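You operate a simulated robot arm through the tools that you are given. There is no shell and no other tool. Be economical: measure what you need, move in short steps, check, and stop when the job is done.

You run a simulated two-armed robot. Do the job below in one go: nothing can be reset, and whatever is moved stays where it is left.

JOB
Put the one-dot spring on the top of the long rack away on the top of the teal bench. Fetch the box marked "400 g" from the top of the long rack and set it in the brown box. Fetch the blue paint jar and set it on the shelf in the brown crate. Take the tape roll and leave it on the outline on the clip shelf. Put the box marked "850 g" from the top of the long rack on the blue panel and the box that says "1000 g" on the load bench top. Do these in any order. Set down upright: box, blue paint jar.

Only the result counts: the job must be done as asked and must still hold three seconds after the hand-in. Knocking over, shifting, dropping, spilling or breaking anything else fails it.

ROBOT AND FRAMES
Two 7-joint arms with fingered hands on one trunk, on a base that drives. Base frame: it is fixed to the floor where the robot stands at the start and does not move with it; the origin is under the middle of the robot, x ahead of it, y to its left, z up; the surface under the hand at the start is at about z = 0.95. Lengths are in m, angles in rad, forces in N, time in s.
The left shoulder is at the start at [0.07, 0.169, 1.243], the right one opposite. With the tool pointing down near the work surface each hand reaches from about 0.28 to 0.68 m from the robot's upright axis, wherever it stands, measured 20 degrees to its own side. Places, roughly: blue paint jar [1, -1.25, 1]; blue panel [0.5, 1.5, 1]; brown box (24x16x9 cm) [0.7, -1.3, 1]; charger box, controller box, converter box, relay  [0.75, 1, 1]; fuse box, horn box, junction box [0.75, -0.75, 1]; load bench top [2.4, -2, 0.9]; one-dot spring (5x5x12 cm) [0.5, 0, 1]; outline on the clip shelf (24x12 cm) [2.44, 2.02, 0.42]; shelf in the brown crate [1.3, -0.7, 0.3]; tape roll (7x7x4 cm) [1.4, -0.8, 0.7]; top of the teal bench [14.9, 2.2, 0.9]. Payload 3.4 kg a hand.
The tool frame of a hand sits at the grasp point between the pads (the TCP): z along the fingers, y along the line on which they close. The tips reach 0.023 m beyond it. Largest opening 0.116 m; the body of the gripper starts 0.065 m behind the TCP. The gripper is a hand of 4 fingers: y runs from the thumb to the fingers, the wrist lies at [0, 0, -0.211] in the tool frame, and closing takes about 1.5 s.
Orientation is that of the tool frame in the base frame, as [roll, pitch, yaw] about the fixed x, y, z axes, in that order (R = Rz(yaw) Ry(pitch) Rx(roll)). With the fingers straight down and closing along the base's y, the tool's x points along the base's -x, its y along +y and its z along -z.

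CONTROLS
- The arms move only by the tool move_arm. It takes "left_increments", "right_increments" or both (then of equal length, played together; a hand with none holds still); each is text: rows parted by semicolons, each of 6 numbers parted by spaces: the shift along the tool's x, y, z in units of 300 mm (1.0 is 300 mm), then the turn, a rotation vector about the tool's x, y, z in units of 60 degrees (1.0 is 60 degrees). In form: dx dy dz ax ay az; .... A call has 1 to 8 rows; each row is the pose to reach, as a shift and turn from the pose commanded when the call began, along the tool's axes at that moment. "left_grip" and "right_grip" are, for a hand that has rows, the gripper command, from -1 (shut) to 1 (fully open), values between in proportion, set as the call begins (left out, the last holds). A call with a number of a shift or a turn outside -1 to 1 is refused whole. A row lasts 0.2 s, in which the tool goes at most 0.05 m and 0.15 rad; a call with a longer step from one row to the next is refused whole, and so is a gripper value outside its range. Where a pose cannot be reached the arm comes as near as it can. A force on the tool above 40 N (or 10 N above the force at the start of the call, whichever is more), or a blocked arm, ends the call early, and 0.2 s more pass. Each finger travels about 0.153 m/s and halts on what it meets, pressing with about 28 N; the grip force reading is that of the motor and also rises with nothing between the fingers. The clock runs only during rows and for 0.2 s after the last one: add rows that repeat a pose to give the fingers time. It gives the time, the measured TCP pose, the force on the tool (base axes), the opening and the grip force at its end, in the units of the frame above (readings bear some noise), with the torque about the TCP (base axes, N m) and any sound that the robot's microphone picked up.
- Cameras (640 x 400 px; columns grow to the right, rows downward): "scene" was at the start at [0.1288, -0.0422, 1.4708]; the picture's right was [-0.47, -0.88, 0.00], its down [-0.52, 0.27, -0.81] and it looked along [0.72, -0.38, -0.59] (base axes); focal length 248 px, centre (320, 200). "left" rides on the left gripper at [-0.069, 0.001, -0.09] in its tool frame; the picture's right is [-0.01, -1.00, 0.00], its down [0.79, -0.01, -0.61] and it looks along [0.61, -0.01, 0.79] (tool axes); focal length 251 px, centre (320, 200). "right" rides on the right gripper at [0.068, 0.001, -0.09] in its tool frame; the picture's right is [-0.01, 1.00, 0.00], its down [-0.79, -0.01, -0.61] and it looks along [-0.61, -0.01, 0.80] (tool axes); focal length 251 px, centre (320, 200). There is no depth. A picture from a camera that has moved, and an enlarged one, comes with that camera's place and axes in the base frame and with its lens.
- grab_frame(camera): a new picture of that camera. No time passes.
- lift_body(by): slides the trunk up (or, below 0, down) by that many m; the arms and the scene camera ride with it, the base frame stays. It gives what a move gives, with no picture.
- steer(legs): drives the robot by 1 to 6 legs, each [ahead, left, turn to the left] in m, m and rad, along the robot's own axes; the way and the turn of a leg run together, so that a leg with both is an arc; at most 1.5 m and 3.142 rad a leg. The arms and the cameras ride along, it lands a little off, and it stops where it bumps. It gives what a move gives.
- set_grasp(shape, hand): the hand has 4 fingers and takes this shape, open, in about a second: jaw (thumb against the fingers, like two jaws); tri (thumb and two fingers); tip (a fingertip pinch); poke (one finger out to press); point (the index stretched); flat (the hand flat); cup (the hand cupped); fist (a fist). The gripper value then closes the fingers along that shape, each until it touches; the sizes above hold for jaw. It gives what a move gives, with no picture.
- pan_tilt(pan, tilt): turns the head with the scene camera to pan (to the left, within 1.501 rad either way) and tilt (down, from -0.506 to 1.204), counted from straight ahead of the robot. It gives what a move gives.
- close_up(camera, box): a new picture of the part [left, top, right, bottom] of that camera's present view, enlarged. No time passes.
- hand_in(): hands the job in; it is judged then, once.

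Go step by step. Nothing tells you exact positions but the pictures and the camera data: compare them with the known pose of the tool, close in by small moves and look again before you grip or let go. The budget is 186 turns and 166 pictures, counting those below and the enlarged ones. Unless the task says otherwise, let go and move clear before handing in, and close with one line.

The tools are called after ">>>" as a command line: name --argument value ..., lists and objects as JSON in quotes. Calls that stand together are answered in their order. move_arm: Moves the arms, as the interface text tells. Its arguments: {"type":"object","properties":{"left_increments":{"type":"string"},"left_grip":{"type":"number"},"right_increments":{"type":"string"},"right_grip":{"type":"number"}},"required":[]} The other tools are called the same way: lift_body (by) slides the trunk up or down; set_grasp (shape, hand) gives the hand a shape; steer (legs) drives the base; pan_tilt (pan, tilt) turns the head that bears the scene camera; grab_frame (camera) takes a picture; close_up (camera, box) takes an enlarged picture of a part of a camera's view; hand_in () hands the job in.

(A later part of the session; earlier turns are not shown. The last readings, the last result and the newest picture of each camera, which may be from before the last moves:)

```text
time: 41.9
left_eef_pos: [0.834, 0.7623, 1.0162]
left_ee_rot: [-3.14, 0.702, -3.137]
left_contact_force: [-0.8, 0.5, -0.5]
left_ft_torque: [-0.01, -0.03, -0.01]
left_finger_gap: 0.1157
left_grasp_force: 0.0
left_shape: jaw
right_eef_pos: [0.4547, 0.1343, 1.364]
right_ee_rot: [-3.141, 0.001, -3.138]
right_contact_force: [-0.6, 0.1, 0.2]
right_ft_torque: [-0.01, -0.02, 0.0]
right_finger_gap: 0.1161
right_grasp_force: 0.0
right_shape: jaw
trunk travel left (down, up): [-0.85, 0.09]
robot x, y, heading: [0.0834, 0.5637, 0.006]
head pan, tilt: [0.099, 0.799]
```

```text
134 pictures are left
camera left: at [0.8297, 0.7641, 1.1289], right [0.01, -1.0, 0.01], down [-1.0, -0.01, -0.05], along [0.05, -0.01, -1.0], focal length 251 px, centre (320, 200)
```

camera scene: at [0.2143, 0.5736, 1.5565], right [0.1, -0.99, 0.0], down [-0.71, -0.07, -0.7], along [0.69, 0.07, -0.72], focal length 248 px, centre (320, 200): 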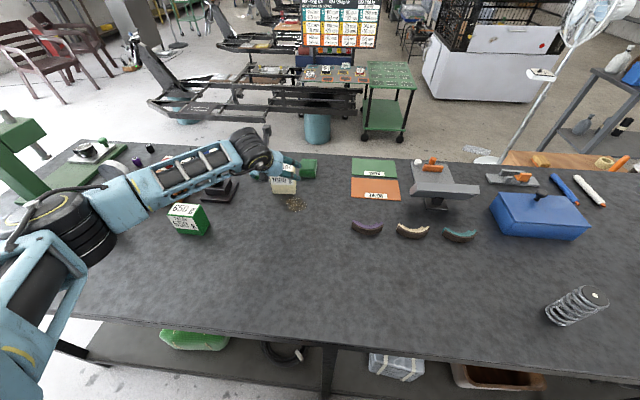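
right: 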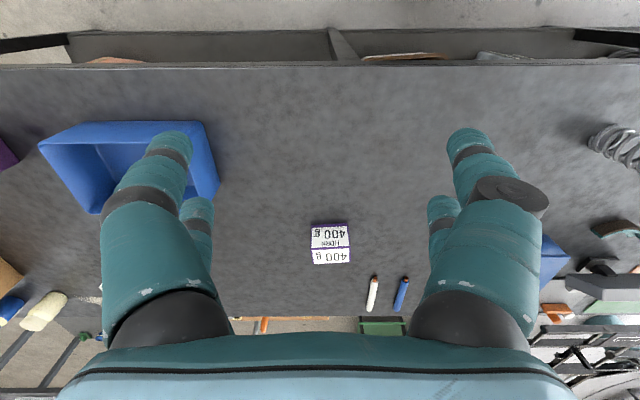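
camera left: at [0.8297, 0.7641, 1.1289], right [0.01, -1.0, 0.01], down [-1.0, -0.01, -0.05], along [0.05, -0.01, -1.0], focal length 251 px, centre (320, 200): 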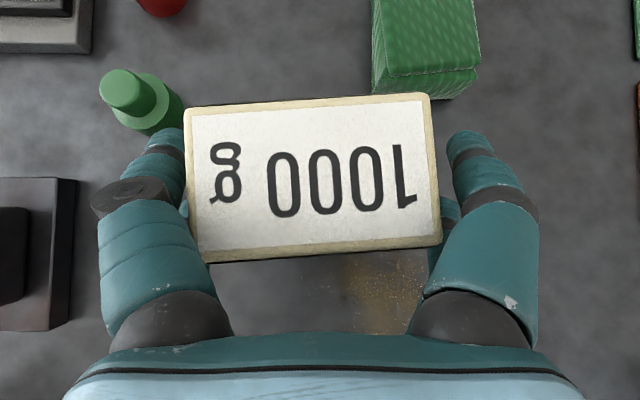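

>>> move_arm --left_increments "0 0 0 0 0 0; 0 0 0 0 0 0; 0 0 0 0 0 0; 0 0 0 0 0 0; 0 0 0 0 0 0; 0 0 0 0 0 0; 0 0 0 0 0 0" --left_grip -1

>>> move_arm --left_increments "0.08 0 -0.1 0 0 0; 0.16 0 -0.19 0 0 0; 0.24 0 -0.28 0 0 0; 0.32 0 -0.38 0 0 0; 0.32 0 -0.38 0 0 0"

>>> grab_frame --camera "left"

>>> grab_frame --camera "scene"

```text
time: 43.5
left_eef_pos: [0.8355, 0.7635, 1.0158]
left_ee_rot: [3.141, 0.699, -3.139]
left_contact_force: [-0.1, -0.4, -0.1]
left_ft_torque: [0.0, 0.04, 0.24]
left_finger_gap: 0.0708
left_grasp_force: 27.8
left_shape: jaw
right_eef_pos: [0.4557, 0.1342, 1.3643]
right_ee_rot: [3.14, 0.001, -3.139]
right_contact_force: [-0.5, 0.1, 0.3]
right_ft_torque: [-0.02, 0.03, 0.01]
right_finger_gap: 0.1157
right_grasp_force: 0.0
right_shape: jaw
trunk travel left (down, up): [-0.85, 0.09]
robot x, y, heading: [0.0803, 0.5625, -0.001]
head pan, tilt: [0.099, 0.799]
```

```text
time: 44.7
left_eef_pos: [0.6882, 0.7659, 1.0429]
left_ee_rot: [-3.139, 0.698, -3.137]
left_contact_force: [-1.1, -1.3, -9.5]
left_ft_torque: [-0.04, 0.05, 0.0]
left_finger_gap: 0.0714
left_grasp_force: 28.3
left_shape: jaw
right_eef_pos: [0.4571, 0.1352, 1.3629]
right_ee_rot: [3.141, -0.002, -3.138]
right_contact_force: [0.3, 0.2, -0.3]
right_ft_torque: [0.0, -0.04, -0.03]
right_finger_gap: 0.1155
right_grasp_force: 0.1
right_shape: jaw
trunk travel left (down, up): [-0.85, 0.09]
robot x, y, heading: [0.0825, 0.5679, 0.005]
head pan, tilt: [0.099, 0.799]
```

```text
133 pictures are left
camera left: at [0.6841, 0.7663, 1.1533], right [0.01, -1.0, 0.01], down [-1.0, -0.01, -0.05], along [0.05, -0.01, -1.0], focal length 251 px, centre (320, 200)
```

left: 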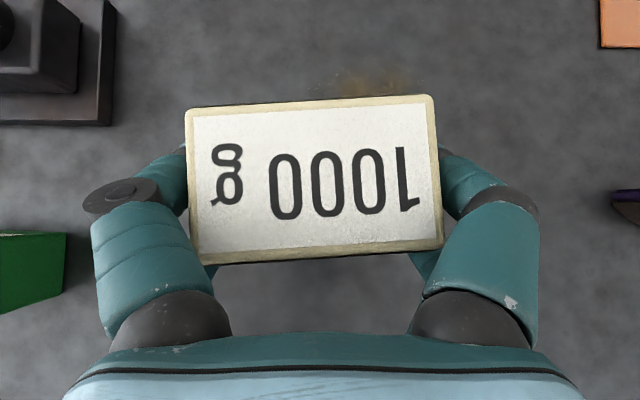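

```text
132 pictures are left
camera scene: at [0.2173, 0.5745, 1.5562], right [0.1, -0.99, 0.0], down [-0.71, -0.07, -0.7], along [0.69, 0.07, -0.72], focal length 248 px, centre (320, 200)
```

scene: 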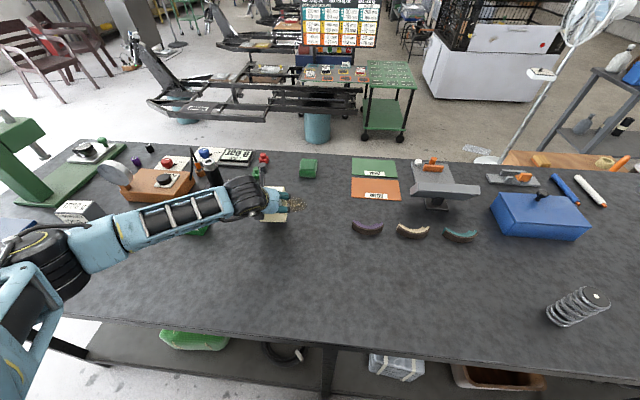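

The 1000 g box is held. I'll lift it straight up, then drive right along the rack toward the 400 g box.

>>> move_arm --left_increments "-0.086 0 -0.102 0 0 0; -0.172 0 -0.204 0 0 0; -0.258 0 -0.306 0 0 0; -0.344 0 -0.408 0 0 0; -0.43 0 -0.51 0 0 0; -0.43 0 -0.51 0 0 0"

>>> steer --legs '[[-0.06, -0.85, 0]]'

>>> pan_tilt --pan -0.4 --tilt 0.7

>>> grab_frame --camera "scene"

>>> grab_frame --camera "right"

```text
time: 46.1
left_eef_pos: [0.6895, 0.7645, 1.2416]
left_ee_rot: [3.14, 0.695, -3.137]
left_contact_force: [-0.3, 0.8, -9.4]
left_ft_torque: [0.0, 0.05, -0.01]
left_finger_gap: 0.0712
left_grasp_force: 27.8
left_shape: jaw
right_eef_pos: [0.4583, 0.1354, 1.3643]
right_ee_rot: [-3.141, -0.002, -3.137]
right_contact_force: [0.5, -0.4, 0.2]
right_ft_torque: [0.04, 0.01, -0.02]
right_finger_gap: 0.1157
right_grasp_force: 0.1
right_shape: jaw
trunk travel left (down, up): [-0.85, 0.09]
robot x, y, heading: [0.0817, 0.5685, 0.006]
head pan, tilt: [0.099, 0.799]
```

```text
time: 50.7
left_eef_pos: [0.6352, -0.0942, 1.2396]
left_ee_rot: [-3.14, 0.698, -3.127]
left_contact_force: [0.0, -0.9, -9.2]
left_ft_torque: [-0.02, 0.05, 0.0]
left_finger_gap: 0.0713
left_grasp_force: 28.0
left_shape: jaw
right_eef_pos: [0.4083, -0.7243, 1.3644]
right_ee_rot: [-3.14, -0.002, -3.13]
right_contact_force: [0.3, -0.5, -0.3]
right_ft_torque: [-0.03, 0.01, 0.02]
right_finger_gap: 0.116
right_grasp_force: 0.0
right_shape: jaw
trunk travel left (down, up): [-0.85, 0.09]
robot x, y, heading: [0.0293, -0.2991, 0.016]
head pan, tilt: [0.099, 0.799]
```

```text
time: 51.6
left_eef_pos: [0.6341, -0.0947, 1.2405]
left_ee_rot: [-3.141, 0.698, -3.13]
left_contact_force: [-0.3, -0.1, -10.3]
left_ft_torque: [0.0, 0.05, -0.02]
left_finger_gap: 0.0712
left_grasp_force: 27.9
left_shape: jaw
right_eef_pos: [0.4078, -0.7254, 1.3638]
right_ee_rot: [3.141, -0.001, -3.129]
right_contact_force: [0.4, -0.9, 0.4]
right_ft_torque: [-0.03, 0.0, 0.03]
right_finger_gap: 0.1157
right_grasp_force: 0.1
right_shape: jaw
trunk travel left (down, up): [-0.85, 0.09]
robot x, y, heading: [0.0328, -0.2959, 0.011]
head pan, tilt: [-0.4, 0.7]
```

```text
131 pictures are left
camera scene: at [0.1628, -0.3296, 1.5645], right [-0.38, -0.93, 0.0], down [-0.6, 0.24, -0.76], along [0.71, -0.29, -0.65], focal length 248 px, centre (320, 200)
```

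scene: 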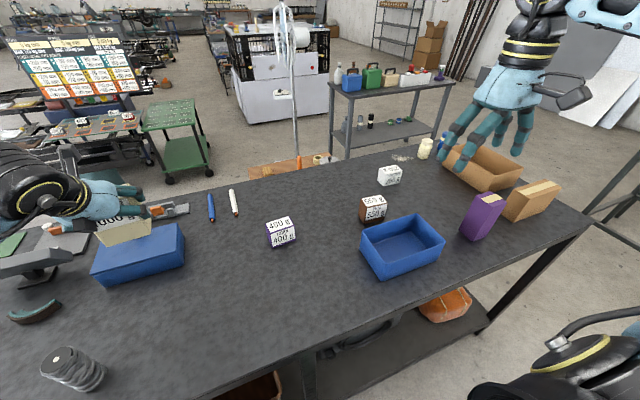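

```text
130 pictures are left
camera right: at [0.3398, -0.7256, 1.4536], right [0.0, 1.0, 0.0], down [0.8, 0.0, 0.61], along [0.61, 0.0, -0.8], focal length 251 px, centre (320, 200)
```

right: 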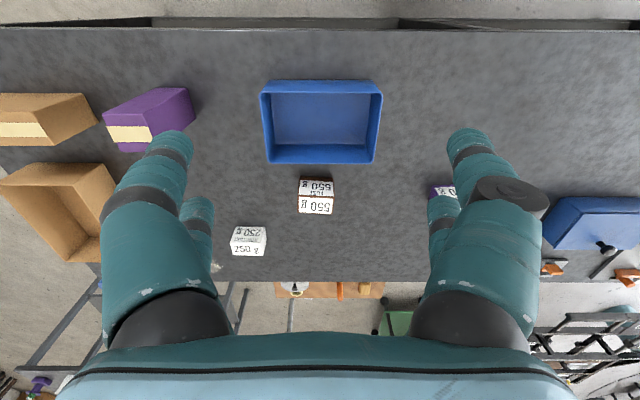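

The 400 g box is near (0.695, −0.415). I'll shift the base forward-left a little and bring the right hand above it.

>>> steer --legs '[[0.06, 0.1, -0.01]]'

>>> move_arm --right_increments "-0.095 0.0875 0.066 0 0 0; -0.19 0.175 0.132 0 0 0; -0.285 0.2625 0.2 0 0 0; -0.38 0.35 0.266 0 0 0; -0.475 0.4375 0.333 0 0 0; -0.57 0.525 0.4 0 0 0; -0.66 0.61 0.466 0 0 0; -0.757 0.7 0.533 0 0 0" --right_grip 1

>>> grab_frame --camera "right"

>>> grab_frame --camera "scene"

```text
time: 52.9
left_eef_pos: [0.6938, -0.0069, 1.2418]
left_ee_rot: [3.139, 0.7, 3.141]
left_contact_force: [0.0, 0.5, -10.0]
left_ft_torque: [0.0, 0.03, 0.0]
left_finger_gap: 0.0711
left_grasp_force: 27.9
left_shape: jaw
right_eef_pos: [0.4606, -0.6355, 1.3631]
right_ee_rot: [3.139, 0.0, 3.141]
right_contact_force: [0.7, -0.7, -1.0]
right_ft_torque: [0.04, 0.0, -0.02]
right_finger_gap: 0.1157
right_grasp_force: 0.0
right_shape: jaw
trunk travel left (down, up): [-0.85, 0.09]
robot x, y, heading: [0.091, -0.1979, -0.002]
head pan, tilt: [-0.4, 0.7]
```

```text
time: 54.7
left_eef_pos: [0.6962, -0.0042, 1.2391]
left_ee_rot: [3.14, 0.696, 3.141]
left_contact_force: [0.4, 0.2, -10.5]
left_ft_torque: [0.01, 0.05, -0.06]
left_finger_gap: 0.0713
left_grasp_force: 28.6
left_shape: jaw
right_eef_pos: [0.6658, -0.4335, 1.2024]
right_ee_rot: [-3.141, -0.001, 3.138]
right_contact_force: [-0.8, -0.6, 0.5]
right_ft_torque: [0.01, -0.01, 0.01]
right_finger_gap: 0.1159
right_grasp_force: 0.1
right_shape: jaw
right hand out of reach, approached as far as the arm can: row 8
trunk travel left (down, up): [-0.85, 0.09]
robot x, y, heading: [0.0883, -0.2008, 0.001]
head pan, tilt: [-0.4, 0.7]
```

```text
129 pictures are left
camera right: at [0.5967, -0.4323, 1.2924], right [0.01, 1.0, 0.0], down [0.8, -0.01, 0.61], along [0.61, -0.01, -0.8], focal length 251 px, centre (320, 200)
```

right: 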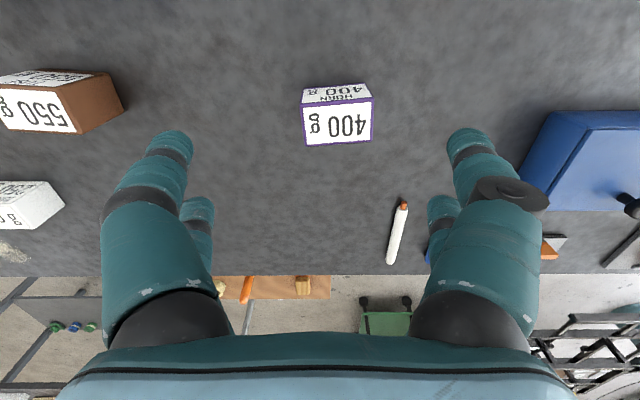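

```text
128 pictures are left
camera scene: at [0.222, -0.2325, 1.5644], right [-0.39, -0.92, 0.0], down [-0.6, 0.25, -0.76], along [0.7, -0.3, -0.65], focal length 248 px, centre (320, 200)
```

scene: 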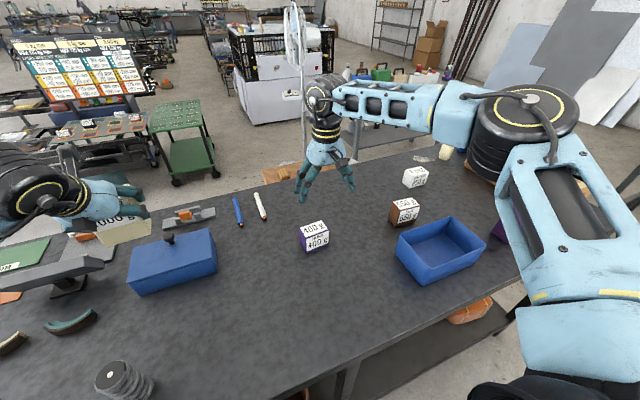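

The arm reached its limit here because the trunk is high; lowering the trunk should give reach. I'll drop the trunk 0.1 m and correct.

>>> lift_body --by -0.08

>>> move_arm --right_increments "0 0.03 0 0 0 0.05; 0 0.05 0 0 0 0.086"

```text
time: 55.8
left_eef_pos: [0.6966, -0.0035, 1.1607]
left_ee_rot: [-3.139, 0.697, -3.141]
left_contact_force: [0.4, 0.3, -9.6]
left_ft_torque: [-0.02, 0.07, -0.01]
left_finger_gap: 0.071
left_grasp_force: 27.5
left_shape: jaw
right_eef_pos: [0.6649, -0.4326, 1.1229]
right_ee_rot: [-3.142, 0.001, -3.141]
right_contact_force: [-0.2, 0.3, 0.8]
right_ft_torque: [0.0, 0.02, 0.03]
right_finger_gap: 0.116
right_grasp_force: 0.0
right_shape: jaw
trunk travel left (down, up): [-0.77, 0.17]
robot x, y, heading: [0.0878, -0.2006, -0.002]
head pan, tilt: [-0.4, 0.7]
```

```text
time: 56.4
left_eef_pos: [0.6953, -0.0031, 1.1611]
left_ee_rot: [-3.14, 0.697, -3.141]
left_contact_force: [0.3, 0.1, -10.3]
left_ft_torque: [0.01, 0.04, 0.02]
left_finger_gap: 0.071
left_grasp_force: 28.4
left_shape: jaw
right_eef_pos: [0.659, -0.4187, 1.1237]
right_ee_rot: [3.137, 0.004, 3.049]
right_contact_force: [0.8, 0.1, 0.2]
right_ft_torque: [0.0, 0.01, 0.01]
right_finger_gap: 0.1158
right_grasp_force: 0.2
right_shape: jaw
right hand out of reach, approached as far as the arm can: row 1, 2
trunk travel left (down, up): [-0.77, 0.17]
robot x, y, heading: [0.0879, -0.2028, 0.002]
head pan, tilt: [-0.4, 0.7]
```

I turned the wrong way on yaw; I'll correct it while lowering and reaching forward.

>>> move_arm --right_increments "-0.03 0 0.05 0 0 -0.1; -0.08 0.01 0.1 0 0 -0.17; -0.11 0.015 0.17 0 0 -0.17; -0.11 0.015 0.2 0 0 -0.17"

>>> grab_frame --camera "right"

```text
time: 57.4
left_eef_pos: [0.695, -0.0044, 1.1596]
left_ee_rot: [-3.14, 0.696, 3.141]
left_contact_force: [0.4, 0.1, -9.4]
left_ft_torque: [-0.06, 0.05, -0.02]
left_finger_gap: 0.0711
left_grasp_force: 28.0
left_shape: jaw
right_eef_pos: [0.6588, -0.4349, 1.0711]
right_ee_rot: [3.14, 0.003, -3.052]
right_contact_force: [-0.7, 0.1, 0.2]
right_ft_torque: [0.01, -0.02, 0.01]
right_finger_gap: 0.116
right_grasp_force: 0.0
right_shape: jaw
right hand out of reach, approached as far as the arm can: row 1, 2, 3, 4
trunk travel left (down, up): [-0.77, 0.17]
robot x, y, heading: [0.0875, -0.1996, 0.0]
head pan, tilt: [-0.4, 0.7]
```

```text
127 pictures are left
camera right: at [0.5902, -0.4401, 1.1625], right [-0.08, 1.0, 0.0], down [0.79, 0.06, 0.61], along [0.61, 0.05, -0.79], focal length 251 px, centre (320, 200)
```

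right: 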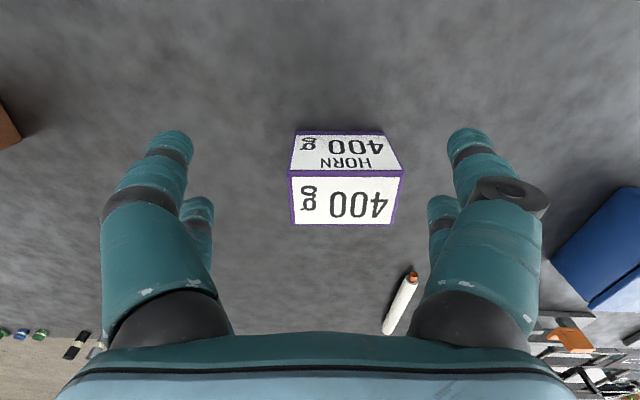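

The hand is aligned but 4 cm short, so I'll creep the base forward 4 cm and left 2 cm.

>>> steer --legs '[[0.045, 0.02, 0]]'

>>> grab_frame --camera "right"

```text
time: 58.5
left_eef_pos: [0.7218, -0.0107, 1.1576]
left_ee_rot: [-3.139, 0.688, 3.096]
left_contact_force: [0.2, 0.8, -9.6]
left_ft_torque: [0.02, 0.04, 0.02]
left_finger_gap: 0.0709
left_grasp_force: 27.9
left_shape: jaw
right_eef_pos: [0.6669, -0.4387, 1.0704]
right_ee_rot: [3.141, -0.003, -3.098]
right_contact_force: [-0.3, 1.0, -0.3]
right_ft_torque: [0.01, 0.01, -0.01]
right_finger_gap: 0.1157
right_grasp_force: 0.1
right_shape: jaw
trunk travel left (down, up): [-0.77, 0.17]
robot x, y, heading: [0.1076, -0.1764, -0.048]
head pan, tilt: [-0.4, 0.7]
stopped in leg 1: the robot was blocked; the commanded pose is now the measured one
```

```text
126 pictures are left
camera right: at [0.5977, -0.4418, 1.162], right [-0.03, 1.0, 0.0], down [0.8, 0.03, 0.61], along [0.61, 0.02, -0.8], focal length 251 px, centre (320, 200)
```

right: 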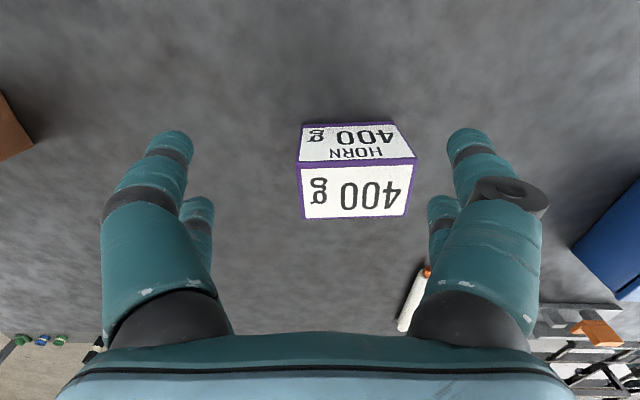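

The base is blocked at x≈0.1, so I'll back off and tilt the hand 0.3 rad forward instead.

>>> steer --legs '[[-0.03, 0, 0.048]]'

>>> move_arm --right_increments "0 0 -0.05 0 -0.1 0; -0.05 0 -0.05 0 -0.2 0; -0.1 0 -0.05 0 -0.286 0"

>>> grab_frame --camera "right"

```text
time: 59.4
left_eef_pos: [0.6868, 0.0161, 1.1552]
left_ee_rot: [3.138, 0.688, -3.141]
left_contact_force: [0.5, 0.4, -9.5]
left_ft_torque: [-0.02, 0.06, 0.03]
left_finger_gap: 0.0709
left_grasp_force: 27.9
left_shape: jaw
right_eef_pos: [0.6514, -0.4157, 1.0684]
right_ee_rot: [3.139, -0.003, -3.05]
right_contact_force: [0.9, -0.1, -0.4]
right_ft_torque: [0.01, 0.05, 0.02]
right_finger_gap: 0.1157
right_grasp_force: 0.1
right_shape: jaw
trunk travel left (down, up): [-0.77, 0.17]
robot x, y, heading: [0.077, -0.1805, 0.001]
head pan, tilt: [-0.4, 0.7]
```

```text
time: 60.2
left_eef_pos: [0.6824, 0.0187, 1.1579]
left_ee_rot: [-3.139, 0.695, -3.138]
left_contact_force: [-0.1, -0.8, -10.1]
left_ft_torque: [-0.01, 0.05, -0.03]
left_finger_gap: 0.0709
left_grasp_force: 27.9
left_shape: jaw
right_eef_pos: [0.6764, -0.4111, 1.0884]
right_ee_rot: [-3.141, 0.303, -3.053]
right_contact_force: [-0.1, -0.6, -0.2]
right_ft_torque: [-0.02, 0.01, 0.01]
right_finger_gap: 0.1157
right_grasp_force: 0.0
right_shape: jaw
trunk travel left (down, up): [-0.77, 0.17]
robot x, y, heading: [0.0796, -0.1771, 0.001]
head pan, tilt: [-0.4, 0.7]
```

```text
125 pictures are left
camera right: at [0.5852, -0.4184, 1.1542], right [-0.08, 1.0, 0.0], down [0.58, 0.04, 0.82], along [0.81, 0.07, -0.58], focal length 251 px, centre (320, 200)
```

right: 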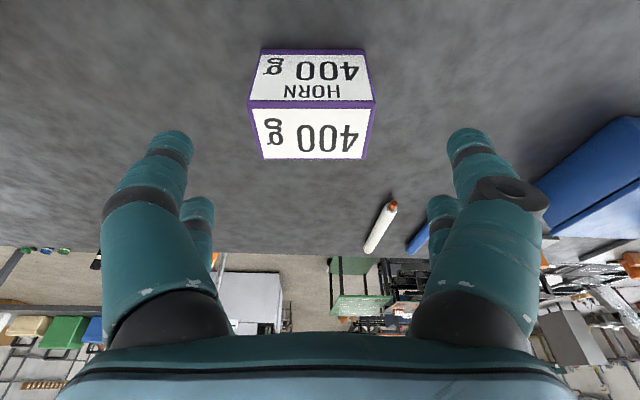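

>>> move_arm --right_increments "0.03 -0.012 0.1 0 0 0; 0.03 -0.012 0.2 0 0 0; 0.03 -0.012 0.306 0 0 0; 0.03 -0.012 0.306 0 0 0" --right_grip 1

>>> move_arm --right_increments "0 0 0 0 0 0; 0 0 0 0 0 0; 0 0 0 0 0 0; 0 0 0 0 0 0; 0 0 0 0 0 0; 0 0 0 0 0 0; 0 0 0 0 0 0" --right_grip -1

>>> grab_frame --camera "right"

```text
time: 61.2
left_eef_pos: [0.6824, 0.0177, 1.1595]
left_ee_rot: [-3.139, 0.695, -3.139]
left_contact_force: [0.1, -0.3, -10.3]
left_ft_torque: [-0.04, 0.08, 0.01]
left_finger_gap: 0.0711
left_grasp_force: 28.3
left_shape: jaw
right_eef_pos: [0.6839, -0.4185, 1.0034]
right_ee_rot: [3.14, 0.3, -3.05]
right_contact_force: [-0.2, -0.1, 0.4]
right_ft_torque: [-0.01, 0.03, -0.02]
right_finger_gap: 0.1158
right_grasp_force: 0.1
right_shape: jaw
right hand out of reach, approached as far as the arm can: row 3, 4
trunk travel left (down, up): [-0.77, 0.17]
robot x, y, heading: [0.0783, -0.1779, 0.006]
head pan, tilt: [-0.4, 0.7]
```

```text
time: 62.8
left_eef_pos: [0.6817, 0.0186, 1.1583]
left_ee_rot: [-3.141, 0.695, -3.14]
left_contact_force: [0.1, 0.6, -9.1]
left_ft_torque: [0.0, 0.05, -0.02]
left_finger_gap: 0.0711
left_grasp_force: 28.6
left_shape: jaw
right_eef_pos: [0.6842, -0.419, 1.0036]
right_ee_rot: [3.14, 0.3, -3.052]
right_contact_force: [-1.3, -0.4, 0.3]
right_ft_torque: [-0.07, 0.17, -0.02]
right_finger_gap: 0.0694
right_grasp_force: 27.9
right_shape: jaw
trunk travel left (down, up): [-0.77, 0.17]
robot x, y, heading: [0.0748, -0.179, 0.001]
head pan, tilt: [-0.4, 0.7]
```

```text
124 pictures are left
camera right: at [0.5931, -0.4255, 1.0696], right [-0.08, 1.0, 0.0], down [0.58, 0.04, 0.82], along [0.81, 0.07, -0.58], focal length 251 px, centre (320, 200)
```

right: 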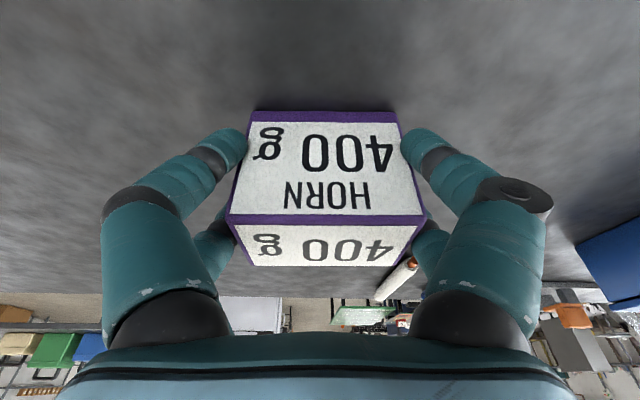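

Gripped well. I'll lift it, raise the trunk, and drive right toward the brown box.

>>> move_arm --right_increments "-0.049 0 -0.159 0 0 0; -0.099 0 -0.318 0 0 0; -0.148 0 -0.478 0 0 0; -0.04 0 -0.57 0 0 0; 0.05 0 -0.66 0 0 0"

>>> lift_body --by 0.08

>>> steer --legs '[[-0.05, -0.65, 0]]'

>>> grab_frame --camera "scene"

>>> grab_frame --camera "right"

```text
refused: row 3 steps farther than a row can; nothing moved
```

```text
time: 64.0
left_eef_pos: [0.6827, 0.0197, 1.2379]
left_ee_rot: [-3.141, 0.692, -3.14]
left_contact_force: [0.1, 0.8, -10.1]
left_ft_torque: [-0.01, 0.04, 0.01]
left_finger_gap: 0.0712
left_grasp_force: 28.0
left_shape: jaw
right_eef_pos: [0.6854, -0.4183, 1.0827]
right_ee_rot: [-3.141, 0.299, -3.052]
right_contact_force: [-0.4, 0.2, -4.3]
right_ft_torque: [-0.01, 0.05, 0.0]
right_finger_gap: 0.0606
right_grasp_force: 27.5
right_shape: jaw
trunk travel left (down, up): [-0.85, 0.09]
robot x, y, heading: [0.0778, -0.1793, 0.005]
head pan, tilt: [-0.4, 0.7]
```

```text
time: 67.7
left_eef_pos: [0.635, -0.6508, 1.2383]
left_ee_rot: [-3.141, 0.693, 3.141]
left_contact_force: [0.7, 1.3, -9.9]
left_ft_torque: [-0.03, 0.03, 0.01]
left_finger_gap: 0.0711
left_grasp_force: 28.0
left_shape: jaw
right_eef_pos: [0.636, -1.0865, 1.084]
right_ee_rot: [3.14, 0.301, -3.053]
right_contact_force: [-0.9, 0.3, -4.6]
right_ft_torque: [-0.03, 0.02, 0.03]
right_finger_gap: 0.0608
right_grasp_force: 28.1
right_shape: jaw
trunk travel left (down, up): [-0.85, 0.09]
robot x, y, heading: [0.0299, -0.8419, -0.001]
head pan, tilt: [-0.4, 0.7]
```

```text
123 pictures are left
camera scene: at [0.1603, -0.8789, 1.5644], right [-0.39, -0.92, 0.0], down [-0.6, 0.25, -0.76], along [0.7, -0.3, -0.65], focal length 248 px, centre (320, 200)
```

scene: 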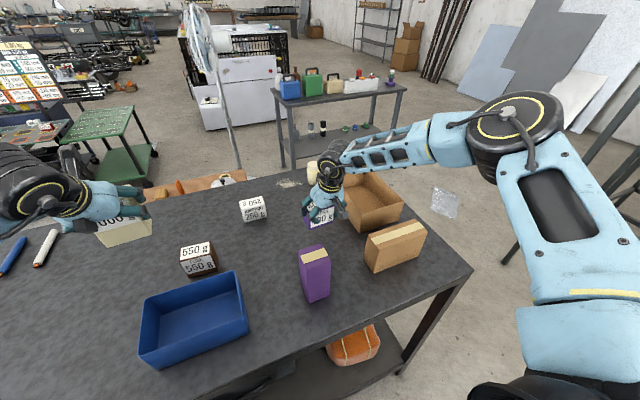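

```text
122 pictures are left
camera right: at [0.5431, -1.0945, 1.1495], right [-0.08, 1.0, 0.0], down [0.58, 0.04, 0.81], along [0.81, 0.07, -0.58], focal length 251 px, centre (320, 200)
```

right: 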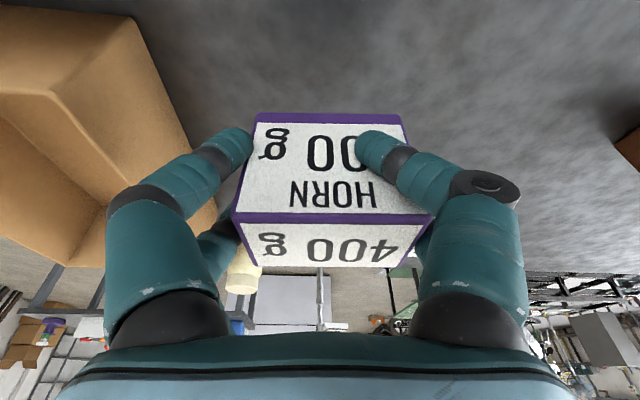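

The lift was refused but the trunk raise still lifted the box; the 550 g box is exactly where it was. I'll lift the 400 g box properly now and view the brown box.

>>> move_arm --right_increments "-0.04 0 -0.14 0 0 0; -0.08 0 -0.28 0 0 0; -0.12 0 -0.4 0 0 0; -0.12 0 -0.4 0 0 0"

>>> grab_frame --camera "right"

>>> close_up --camera "scene" --box '[230, 140, 450, 310]'

```text
time: 68.7
left_eef_pos: [0.6347, -0.652, 1.2391]
left_ee_rot: [-3.141, 0.693, 3.14]
left_contact_force: [0.2, -0.7, -10.5]
left_ft_torque: [-0.01, 0.04, 0.0]
left_finger_gap: 0.0711
left_grasp_force: 27.9
left_shape: jaw
right_eef_pos: [0.6333, -1.0903, 1.2087]
right_ee_rot: [3.14, 0.301, -3.055]
right_contact_force: [-0.7, 0.1, -4.2]
right_ft_torque: [-0.04, 0.06, 0.01]
right_finger_gap: 0.0451
right_grasp_force: 28.0
right_shape: jaw
trunk travel left (down, up): [-0.85, 0.09]
robot x, y, heading: [0.025, -0.8471, -0.003]
head pan, tilt: [-0.4, 0.7]
```

```text
121 pictures are left
camera right: at [0.5409, -1.0974, 1.2748], right [-0.08, 1.0, 0.0], down [0.58, 0.04, 0.81], along [0.81, 0.07, -0.58], focal length 251 px, centre (320, 200)
```

right: 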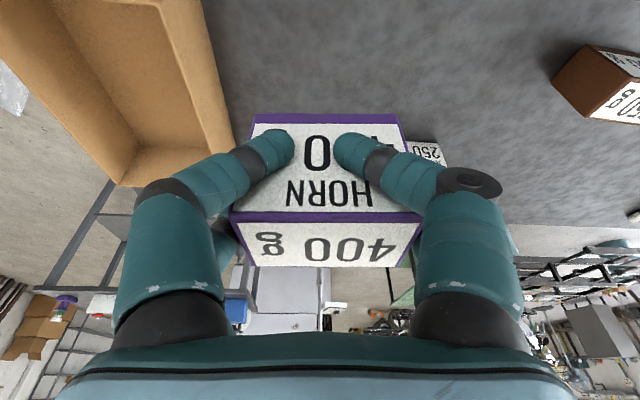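

```text
2.35 times, centred on (340, 225) of scene
camera zoom: at [0.1606, -0.8809, 1.5643], right [-0.39, -0.92, 0.0], down [-0.6, 0.25, -0.76], along [0.7, -0.3, -0.65], focal length 584 px, centre (273, 141)
```

zoom: 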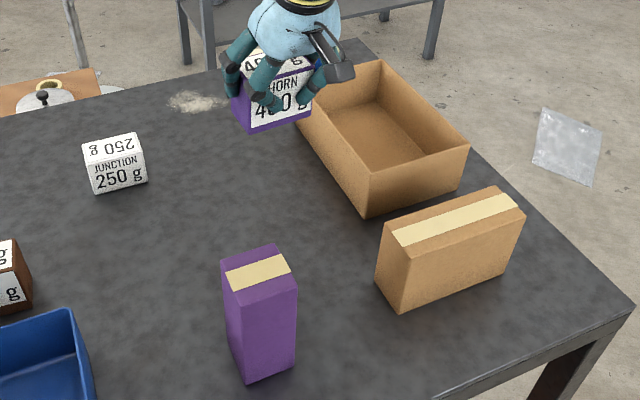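

The brown box spans x 0.62–0.86, y −1.22 to −1.38. I'll drive right so the right shoulder faces it.

>>> steer --legs '[[0.04, -0.26, 0]]'

>>> grab_frame --camera "right"

>>> grab_frame --camera "scene"

```text
time: 70.5
left_eef_pos: [0.6728, -0.9061, 1.2391]
left_ee_rot: [-3.137, 0.693, -3.14]
left_contact_force: [-0.8, 0.9, -10.0]
left_ft_torque: [-0.05, 0.07, -0.01]
left_finger_gap: 0.0711
left_grasp_force: 28.4
left_shape: jaw
right_eef_pos: [0.6714, -1.3452, 1.2097]
right_ee_rot: [-3.14, 0.301, -3.053]
right_contact_force: [0.1, -0.5, -4.0]
right_ft_torque: [-0.02, 0.08, -0.01]
right_finger_gap: 0.0447
right_grasp_force: 28.5
right_shape: jaw
trunk travel left (down, up): [-0.85, 0.09]
robot x, y, heading: [0.0678, -1.1072, 0.002]
head pan, tilt: [-0.4, 0.7]
```

```text
119 pictures are left
camera right: at [0.5806, -1.3523, 1.2754], right [-0.08, 1.0, 0.0], down [0.58, 0.05, 0.81], along [0.81, 0.07, -0.58], focal length 251 px, centre (320, 200)
```

right: 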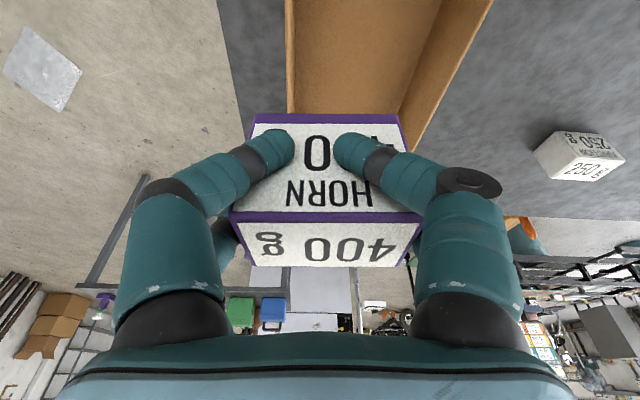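

```text
118 pictures are left
camera scene: at [0.1996, -1.1361, 1.5645], right [-0.39, -0.92, 0.0], down [-0.6, 0.25, -0.76], along [0.7, -0.3, -0.64], focal length 248 px, centre (320, 200)
```

scene: 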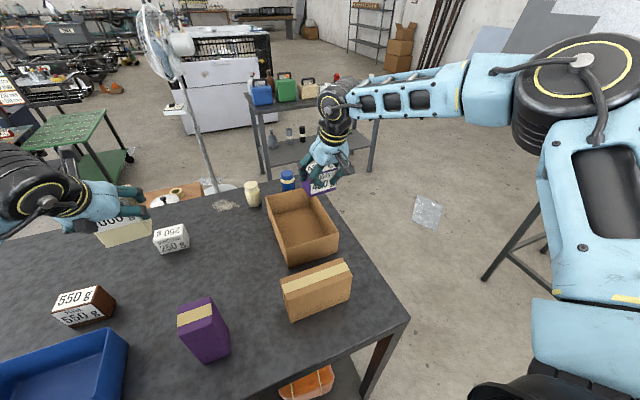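

I'll centre over the brown box, straighten the yaw, and descend part-way.

>>> move_arm --right_increments "-0.029 0.076 0.009 0.013 0 0.041; -0.058 0.152 0.018 0.026 0 0.082; -0.012 0.152 0.167 0.026 0 0.082; 0.034 0.152 0.316 0.026 0 0.082; 0.05 0.152 0.364 0.026 0 0.082; 0.05 0.152 0.364 0.026 0 0.082"

>>> grab_frame --camera "right"

>>> close_up --camera "scene" --box '[220, 140, 400, 310]'

```text
time: 71.9
left_eef_pos: [0.673, -0.9103, 1.2374]
left_ee_rot: [-3.141, 0.692, -3.14]
left_contact_force: [0.5, -0.7, -10.1]
left_ft_torque: [-0.03, 0.05, -0.01]
left_finger_gap: 0.0711
left_grasp_force: 27.5
left_shape: jaw
right_eef_pos: [0.6671, -1.3141, 1.1108]
right_ee_rot: [3.14, 0.303, -3.141]
right_contact_force: [-0.6, -0.3, -3.8]
right_ft_torque: [0.01, 0.09, 0.01]
right_finger_gap: 0.0441
right_grasp_force: 27.8
right_shape: jaw
right hand out of reach, approached as far as the arm can: row 3, 4, 5, 6
trunk travel left (down, up): [-0.85, 0.09]
robot x, y, heading: [0.0671, -1.1053, -0.001]
head pan, tilt: [-0.4, 0.7]
```

```text
117 pictures are left
camera right: at [0.5757, -1.3134, 1.1777], right [0.01, 1.0, 0.0], down [0.58, -0.01, 0.82], along [0.82, -0.01, -0.58], focal length 251 px, centre (320, 200)
```

right: 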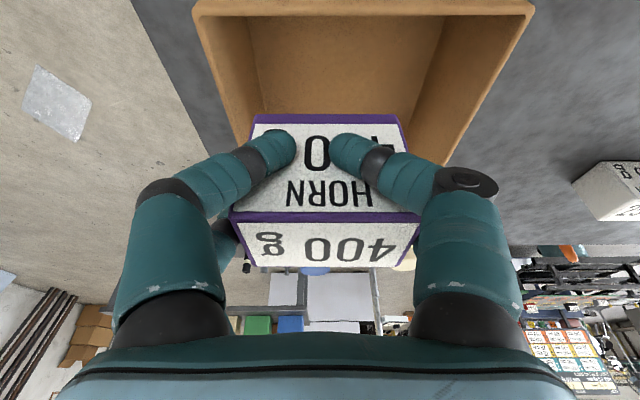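

```text
2.35 times, centred on (310, 225) of scene
camera zoom: at [0.2, -1.1395, 1.5644], right [-0.39, -0.92, 0.0], down [-0.6, 0.25, -0.76], along [0.7, -0.3, -0.65], focal length 584 px, centre (344, 141)
```

zoom: 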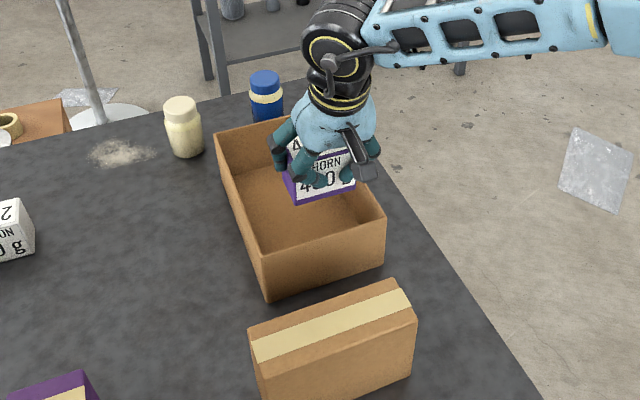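

Slightly short in x; I'll creep the base +0.02 forward and left, then use the trunk to descend vertically.

>>> steer --legs '[[0.022, 0.017, 0]]'

>>> grab_frame --camera "right"

```text
time: 72.8
left_eef_pos: [0.6904, -0.8971, 1.2419]
left_ee_rot: [3.136, 0.698, 3.138]
left_contact_force: [-0.5, -0.8, -9.9]
left_ft_torque: [-0.01, 0.07, 0.0]
left_finger_gap: 0.071
left_grasp_force: 28.5
left_shape: jaw
right_eef_pos: [0.6847, -1.301, 1.1155]
right_ee_rot: [3.137, 0.305, 3.139]
right_contact_force: [-0.6, -0.7, -3.6]
right_ft_torque: [0.05, 0.06, 0.0]
right_finger_gap: 0.0442
right_grasp_force: 27.1
right_shape: jaw
trunk travel left (down, up): [-0.85, 0.09]
robot x, y, heading: [0.0893, -1.0894, 0.002]
head pan, tilt: [-0.4, 0.7]
```

```text
115 pictures are left
camera right: at [0.592, -1.301, 1.1797], right [0.01, 1.0, 0.01], down [0.58, -0.01, 0.82], along [0.82, 0.0, -0.58], focal length 251 px, centre (320, 200)
```

right: 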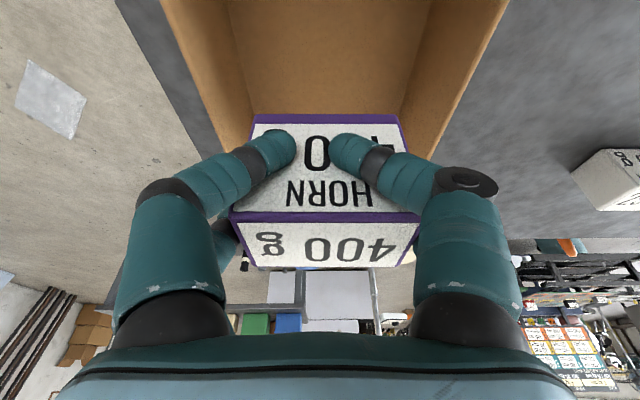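

>>> lift_body --by -0.08

>>> grab_frame --camera "right"

>>> close_up --camera "scene" --box '[220, 140, 400, 310]'

```text
time: 73.9
left_eef_pos: [0.694, -0.8947, 1.159]
left_ee_rot: [-3.142, 0.692, 3.14]
left_contact_force: [-0.2, 0.6, -9.7]
left_ft_torque: [0.0, 0.06, -0.02]
left_finger_gap: 0.0709
left_grasp_force: 28.0
left_shape: jaw
right_eef_pos: [0.6885, -1.2985, 1.0319]
right_ee_rot: [3.139, 0.301, -3.141]
right_contact_force: [0.1, -0.6, -4.0]
right_ft_torque: [0.0, 0.06, 0.0]
right_finger_gap: 0.0443
right_grasp_force: 28.7
right_shape: jaw
trunk travel left (down, up): [-0.77, 0.17]
robot x, y, heading: [0.0846, -1.0872, 0.007]
head pan, tilt: [-0.4, 0.7]
```

```text
114 pictures are left
camera right: at [0.5966, -1.2971, 1.0981], right [0.01, 1.0, 0.0], down [0.58, -0.01, 0.82], along [0.82, -0.01, -0.58], focal length 251 px, centre (320, 200)
```

right: 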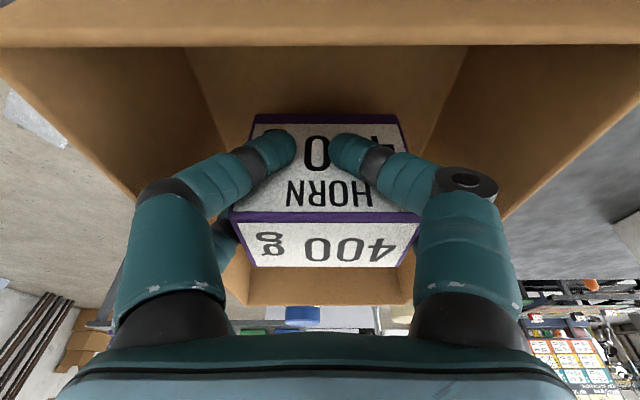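

```text
2.35 times, centred on (310, 225) of scene
camera zoom: at [0.2208, -1.123, 1.4845], right [-0.39, -0.92, 0.0], down [-0.6, 0.25, -0.76], along [0.7, -0.3, -0.65], focal length 584 px, centre (344, 141)
```

zoom: 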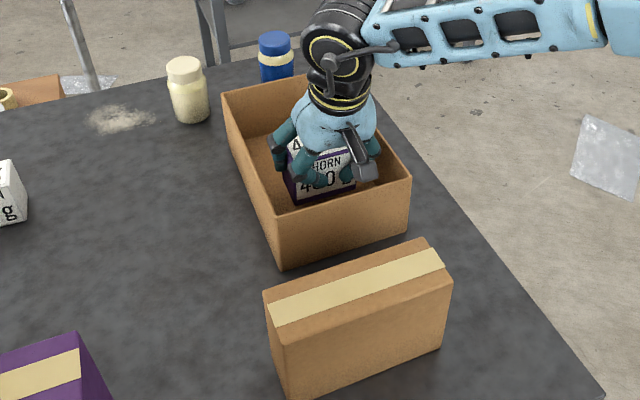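

>>> lift_body --by -0.018

```text
time: 74.6
left_eef_pos: [0.6961, -0.8932, 1.1406]
left_ee_rot: [-3.141, 0.693, 3.141]
left_contact_force: [0.5, -0.5, -9.1]
left_ft_torque: [-0.03, 0.06, -0.01]
left_finger_gap: 0.0711
left_grasp_force: 28.2
left_shape: jaw
right_eef_pos: [0.6897, -1.2978, 1.0148]
right_ee_rot: [3.14, 0.3, 3.139]
right_contact_force: [0.3, 0.6, -3.9]
right_ft_torque: [0.0, 0.08, -0.05]
right_finger_gap: 0.0444
right_grasp_force: 28.5
right_shape: jaw
trunk travel left (down, up): [-0.752, 0.188]
robot x, y, heading: [0.0918, -1.0857, -0.002]
head pan, tilt: [-0.4, 0.7]
```

>>> lift_body --by -0.006

```text
time: 75.1
left_eef_pos: [0.6942, -0.893, 1.1356]
left_ee_rot: [3.14, 0.693, -3.141]
left_contact_force: [0.3, -0.2, -11.2]
left_ft_torque: [-0.02, 0.03, -0.02]
left_finger_gap: 0.0712
left_grasp_force: 27.8
left_shape: jaw
right_eef_pos: [0.6884, -1.2959, 1.0084]
right_ee_rot: [3.14, 0.301, 3.14]
right_contact_force: [1.1, -0.4, -2.2]
right_ft_torque: [-0.1, 0.02, 0.01]
right_finger_gap: 0.0445
right_grasp_force: 27.5
right_shape: jaw
trunk travel left (down, up): [-0.746, 0.194]
robot x, y, heading: [0.0902, -1.0885, 0.0]
head pan, tilt: [-0.4, 0.7]
```

>>> lift_body --by -0.003

>>> grab_frame --camera "right"

```text
time: 75.6
left_eef_pos: [0.6935, -0.894, 1.1323]
left_ee_rot: [-3.14, 0.695, 3.142]
left_contact_force: [0.5, 0.1, -10.1]
left_ft_torque: [-0.02, 0.04, 0.0]
left_finger_gap: 0.0711
left_grasp_force: 28.1
left_shape: jaw
right_eef_pos: [0.6884, -1.2956, 1.0081]
right_ee_rot: [3.14, 0.305, 3.14]
right_contact_force: [3.5, -0.7, 13.8]
right_ft_torque: [-0.16, -0.01, 0.03]
right_finger_gap: 0.0445
right_grasp_force: 28.0
right_shape: jaw
trunk travel left (down, up): [-0.743, 0.197]
robot x, y, heading: [0.0853, -1.0869, 0.001]
head pan, tilt: [-0.4, 0.7]
```

```text
112 pictures are left
camera right: at [0.5963, -1.2963, 1.0729], right [0.01, 1.0, 0.0], down [0.58, -0.01, 0.82], along [0.82, -0.01, -0.58], focal length 251 px, centre (320, 200)
```

right: 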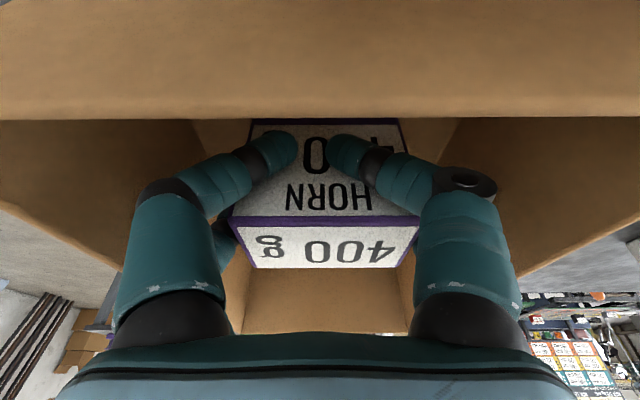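

It's seated on the floor of the brown box. I'll open partially so the fingers stay inside the walls.

>>> move_arm --right_increments "0 0 0 0 0 0; 0 0 0 0 0 0; 0 0 0 0 0 0; 0 0 0 0 0 0; 0 0 0 0 0 0" --right_grip 0.7

>>> grab_frame --camera "right"

```text
time: 76.8
left_eef_pos: [0.6943, -0.893, 1.1315]
left_ee_rot: [3.14, 0.693, 3.141]
left_contact_force: [0.0, 0.2, -10.5]
left_ft_torque: [-0.03, 0.05, -0.01]
left_finger_gap: 0.0713
left_grasp_force: 27.6
left_shape: jaw
right_eef_pos: [0.6881, -1.2975, 1.0051]
right_ee_rot: [3.14, 0.303, 3.138]
right_contact_force: [0.1, 0.4, -0.9]
right_ft_torque: [-0.02, 0.0, 0.01]
right_finger_gap: 0.0985
right_grasp_force: 0.1
right_shape: jaw
trunk travel left (down, up): [-0.743, 0.197]
robot x, y, heading: [0.0912, -1.0859, 0.001]
head pan, tilt: [-0.4, 0.7]
```

```text
111 pictures are left
camera right: at [0.5967, -1.2969, 1.0711], right [0.01, 1.0, 0.0], down [0.58, -0.01, 0.82], along [0.82, -0.01, -0.58], focal length 251 px, centre (320, 200)
```

right: 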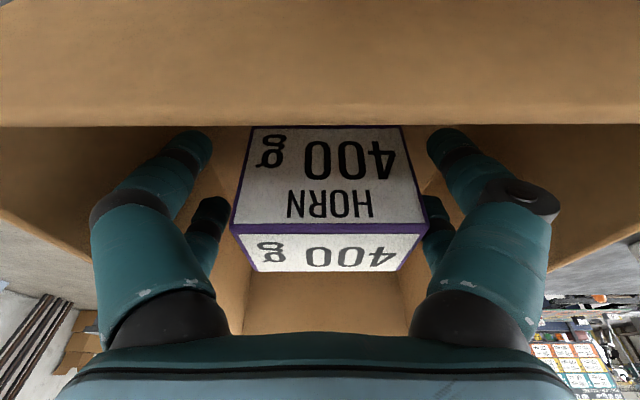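

Released and upright. I'll raise the trunk to lift both hands clear.

>>> lift_body --by 0.18

>>> pan_tilt --pan -0.5 --tilt 0.7

>>> grab_frame --camera "scene"

>>> grab_frame --camera "right"

```text
time: 78.8
left_eef_pos: [0.6946, -0.8926, 1.3111]
left_ee_rot: [3.14, 0.695, 3.141]
left_contact_force: [-0.3, -0.1, -9.1]
left_ft_torque: [-0.04, 0.06, 0.03]
left_finger_gap: 0.0708
left_grasp_force: 27.9
left_shape: jaw
right_eef_pos: [0.6897, -1.2974, 1.1853]
right_ee_rot: [3.14, 0.303, 3.139]
right_contact_force: [-0.3, 0.2, -0.3]
right_ft_torque: [-0.03, 0.03, 0.01]
right_finger_gap: 0.0982
right_grasp_force: 0.0
right_shape: jaw
trunk travel left (down, up): [-0.923, 0.017]
robot x, y, heading: [0.0897, -1.0888, 0.002]
head pan, tilt: [-0.4, 0.7]
```

```text
time: 79.5
left_eef_pos: [0.6958, -0.8931, 1.3104]
left_ee_rot: [-3.14, 0.692, -3.141]
left_contact_force: [-0.2, 0.1, -9.4]
left_ft_torque: [-0.04, 0.01, -0.02]
left_finger_gap: 0.0711
left_grasp_force: 27.7
left_shape: jaw
right_eef_pos: [0.6893, -1.2967, 1.1855]
right_ee_rot: [3.14, 0.302, 3.139]
right_contact_force: [0.4, 0.7, 0.1]
right_ft_torque: [0.02, 0.05, 0.01]
right_finger_gap: 0.0981
right_grasp_force: 0.0
right_shape: jaw
trunk travel left (down, up): [-0.923, 0.017]
robot x, y, heading: [0.0861, -1.0863, 0.003]
head pan, tilt: [-0.499, 0.7]
```

```text
110 pictures are left
camera scene: at [0.2174, -1.1298, 1.6375], right [-0.48, -0.88, 0.0], down [-0.57, 0.31, -0.76], along [0.67, -0.37, -0.65], focal length 248 px, centre (320, 200)
```

scene: 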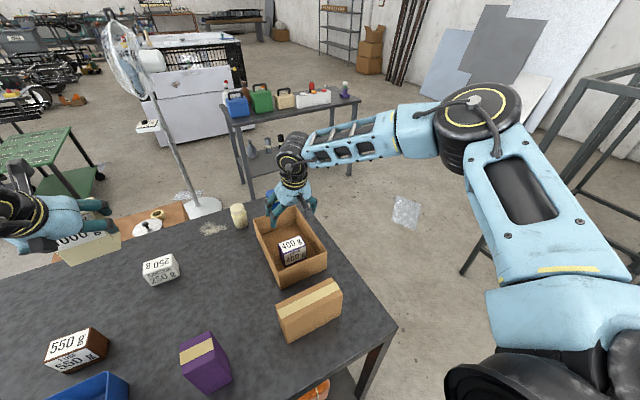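

```text
109 pictures are left
camera right: at [0.5968, -1.2966, 1.2513], right [0.01, 1.0, 0.0], down [0.58, -0.01, 0.82], along [0.82, -0.01, -0.58], focal length 251 px, centre (320, 200)
```

right: 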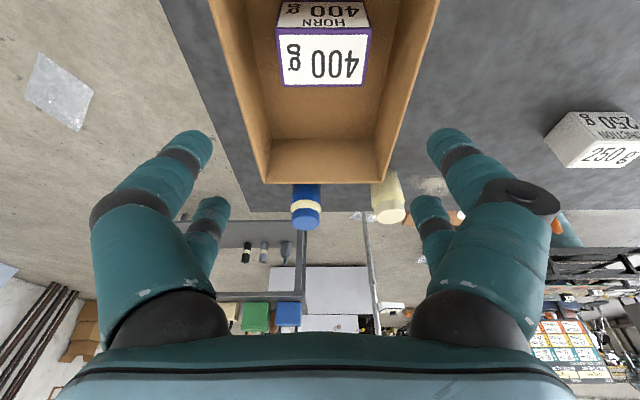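

The 400 g box sits upright in the brown box. The jar stands just behind it near the table's right end, so I'll scout to the right for driving space.

>>> pan_tilt --pan -1.2 --tilt 0.5

>>> grab_frame --camera "scene"

>>> pan_tilt --pan -0.2 --tilt 0.35

>>> grab_frame --camera "scene"

```text
time: 80.6
left_eef_pos: [0.6949, -0.8938, 1.3119]
left_ee_rot: [3.141, 0.694, -3.14]
left_contact_force: [0.7, 0.5, -9.9]
left_ft_torque: [0.01, 0.05, 0.01]
left_finger_gap: 0.0712
left_grasp_force: 28.0
left_shape: jaw
right_eef_pos: [0.6894, -1.2976, 1.186]
right_ee_rot: [3.14, 0.302, 3.141]
right_contact_force: [-0.3, 0.1, -0.1]
right_ft_torque: [0.01, 0.02, -0.01]
right_finger_gap: 0.0985
right_grasp_force: 0.1
right_shape: jaw
trunk travel left (down, up): [-0.923, 0.017]
robot x, y, heading: [0.0922, -1.0877, 0.001]
head pan, tilt: [-1.201, 0.499]
```

```text
108 pictures are left
camera scene: at [0.1758, -1.1739, 1.6553], right [-0.93, -0.36, 0.0], down [-0.18, 0.45, -0.88], along [0.32, -0.82, -0.48], focal length 248 px, centre (320, 200)
```

scene: 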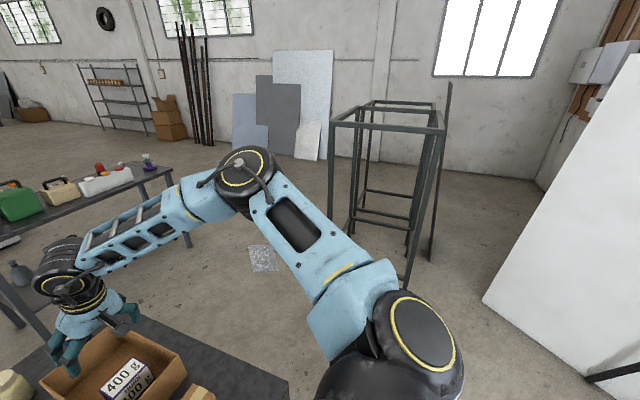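

```text
time: 81.8
left_eef_pos: [0.6946, -0.8948, 1.3124]
left_ee_rot: [3.141, 0.692, -3.141]
left_contact_force: [0.1, -0.1, -10.2]
left_ft_torque: [-0.04, 0.06, -0.01]
left_finger_gap: 0.0713
left_grasp_force: 28.0
left_shape: jaw
right_eef_pos: [0.6899, -1.2982, 1.1865]
right_ee_rot: [3.138, 0.301, 3.14]
right_contact_force: [-0.3, -0.3, 0.3]
right_ft_torque: [0.03, 0.01, -0.04]
right_finger_gap: 0.0983
right_grasp_force: 0.1
right_shape: jaw
trunk travel left (down, up): [-0.923, 0.017]
robot x, y, heading: [0.0889, -1.088, 0.0]
head pan, tilt: [-0.201, 0.351]
```

```text
107 pictures are left
camera scene: at [0.234, -1.1077, 1.6688], right [-0.2, -0.98, 0.0], down [-0.34, 0.07, -0.94], along [0.92, -0.19, -0.35], focal length 248 px, centre (320, 200)
```

scene: 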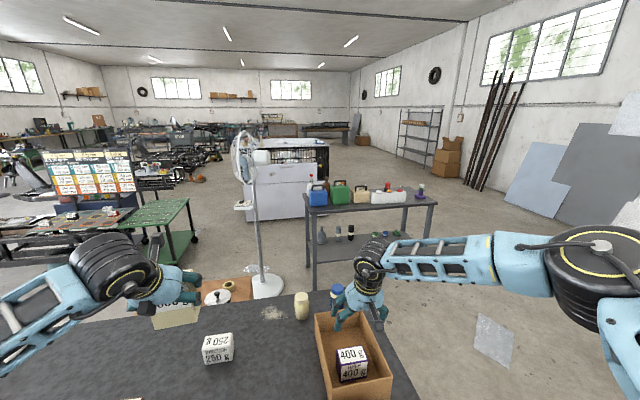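

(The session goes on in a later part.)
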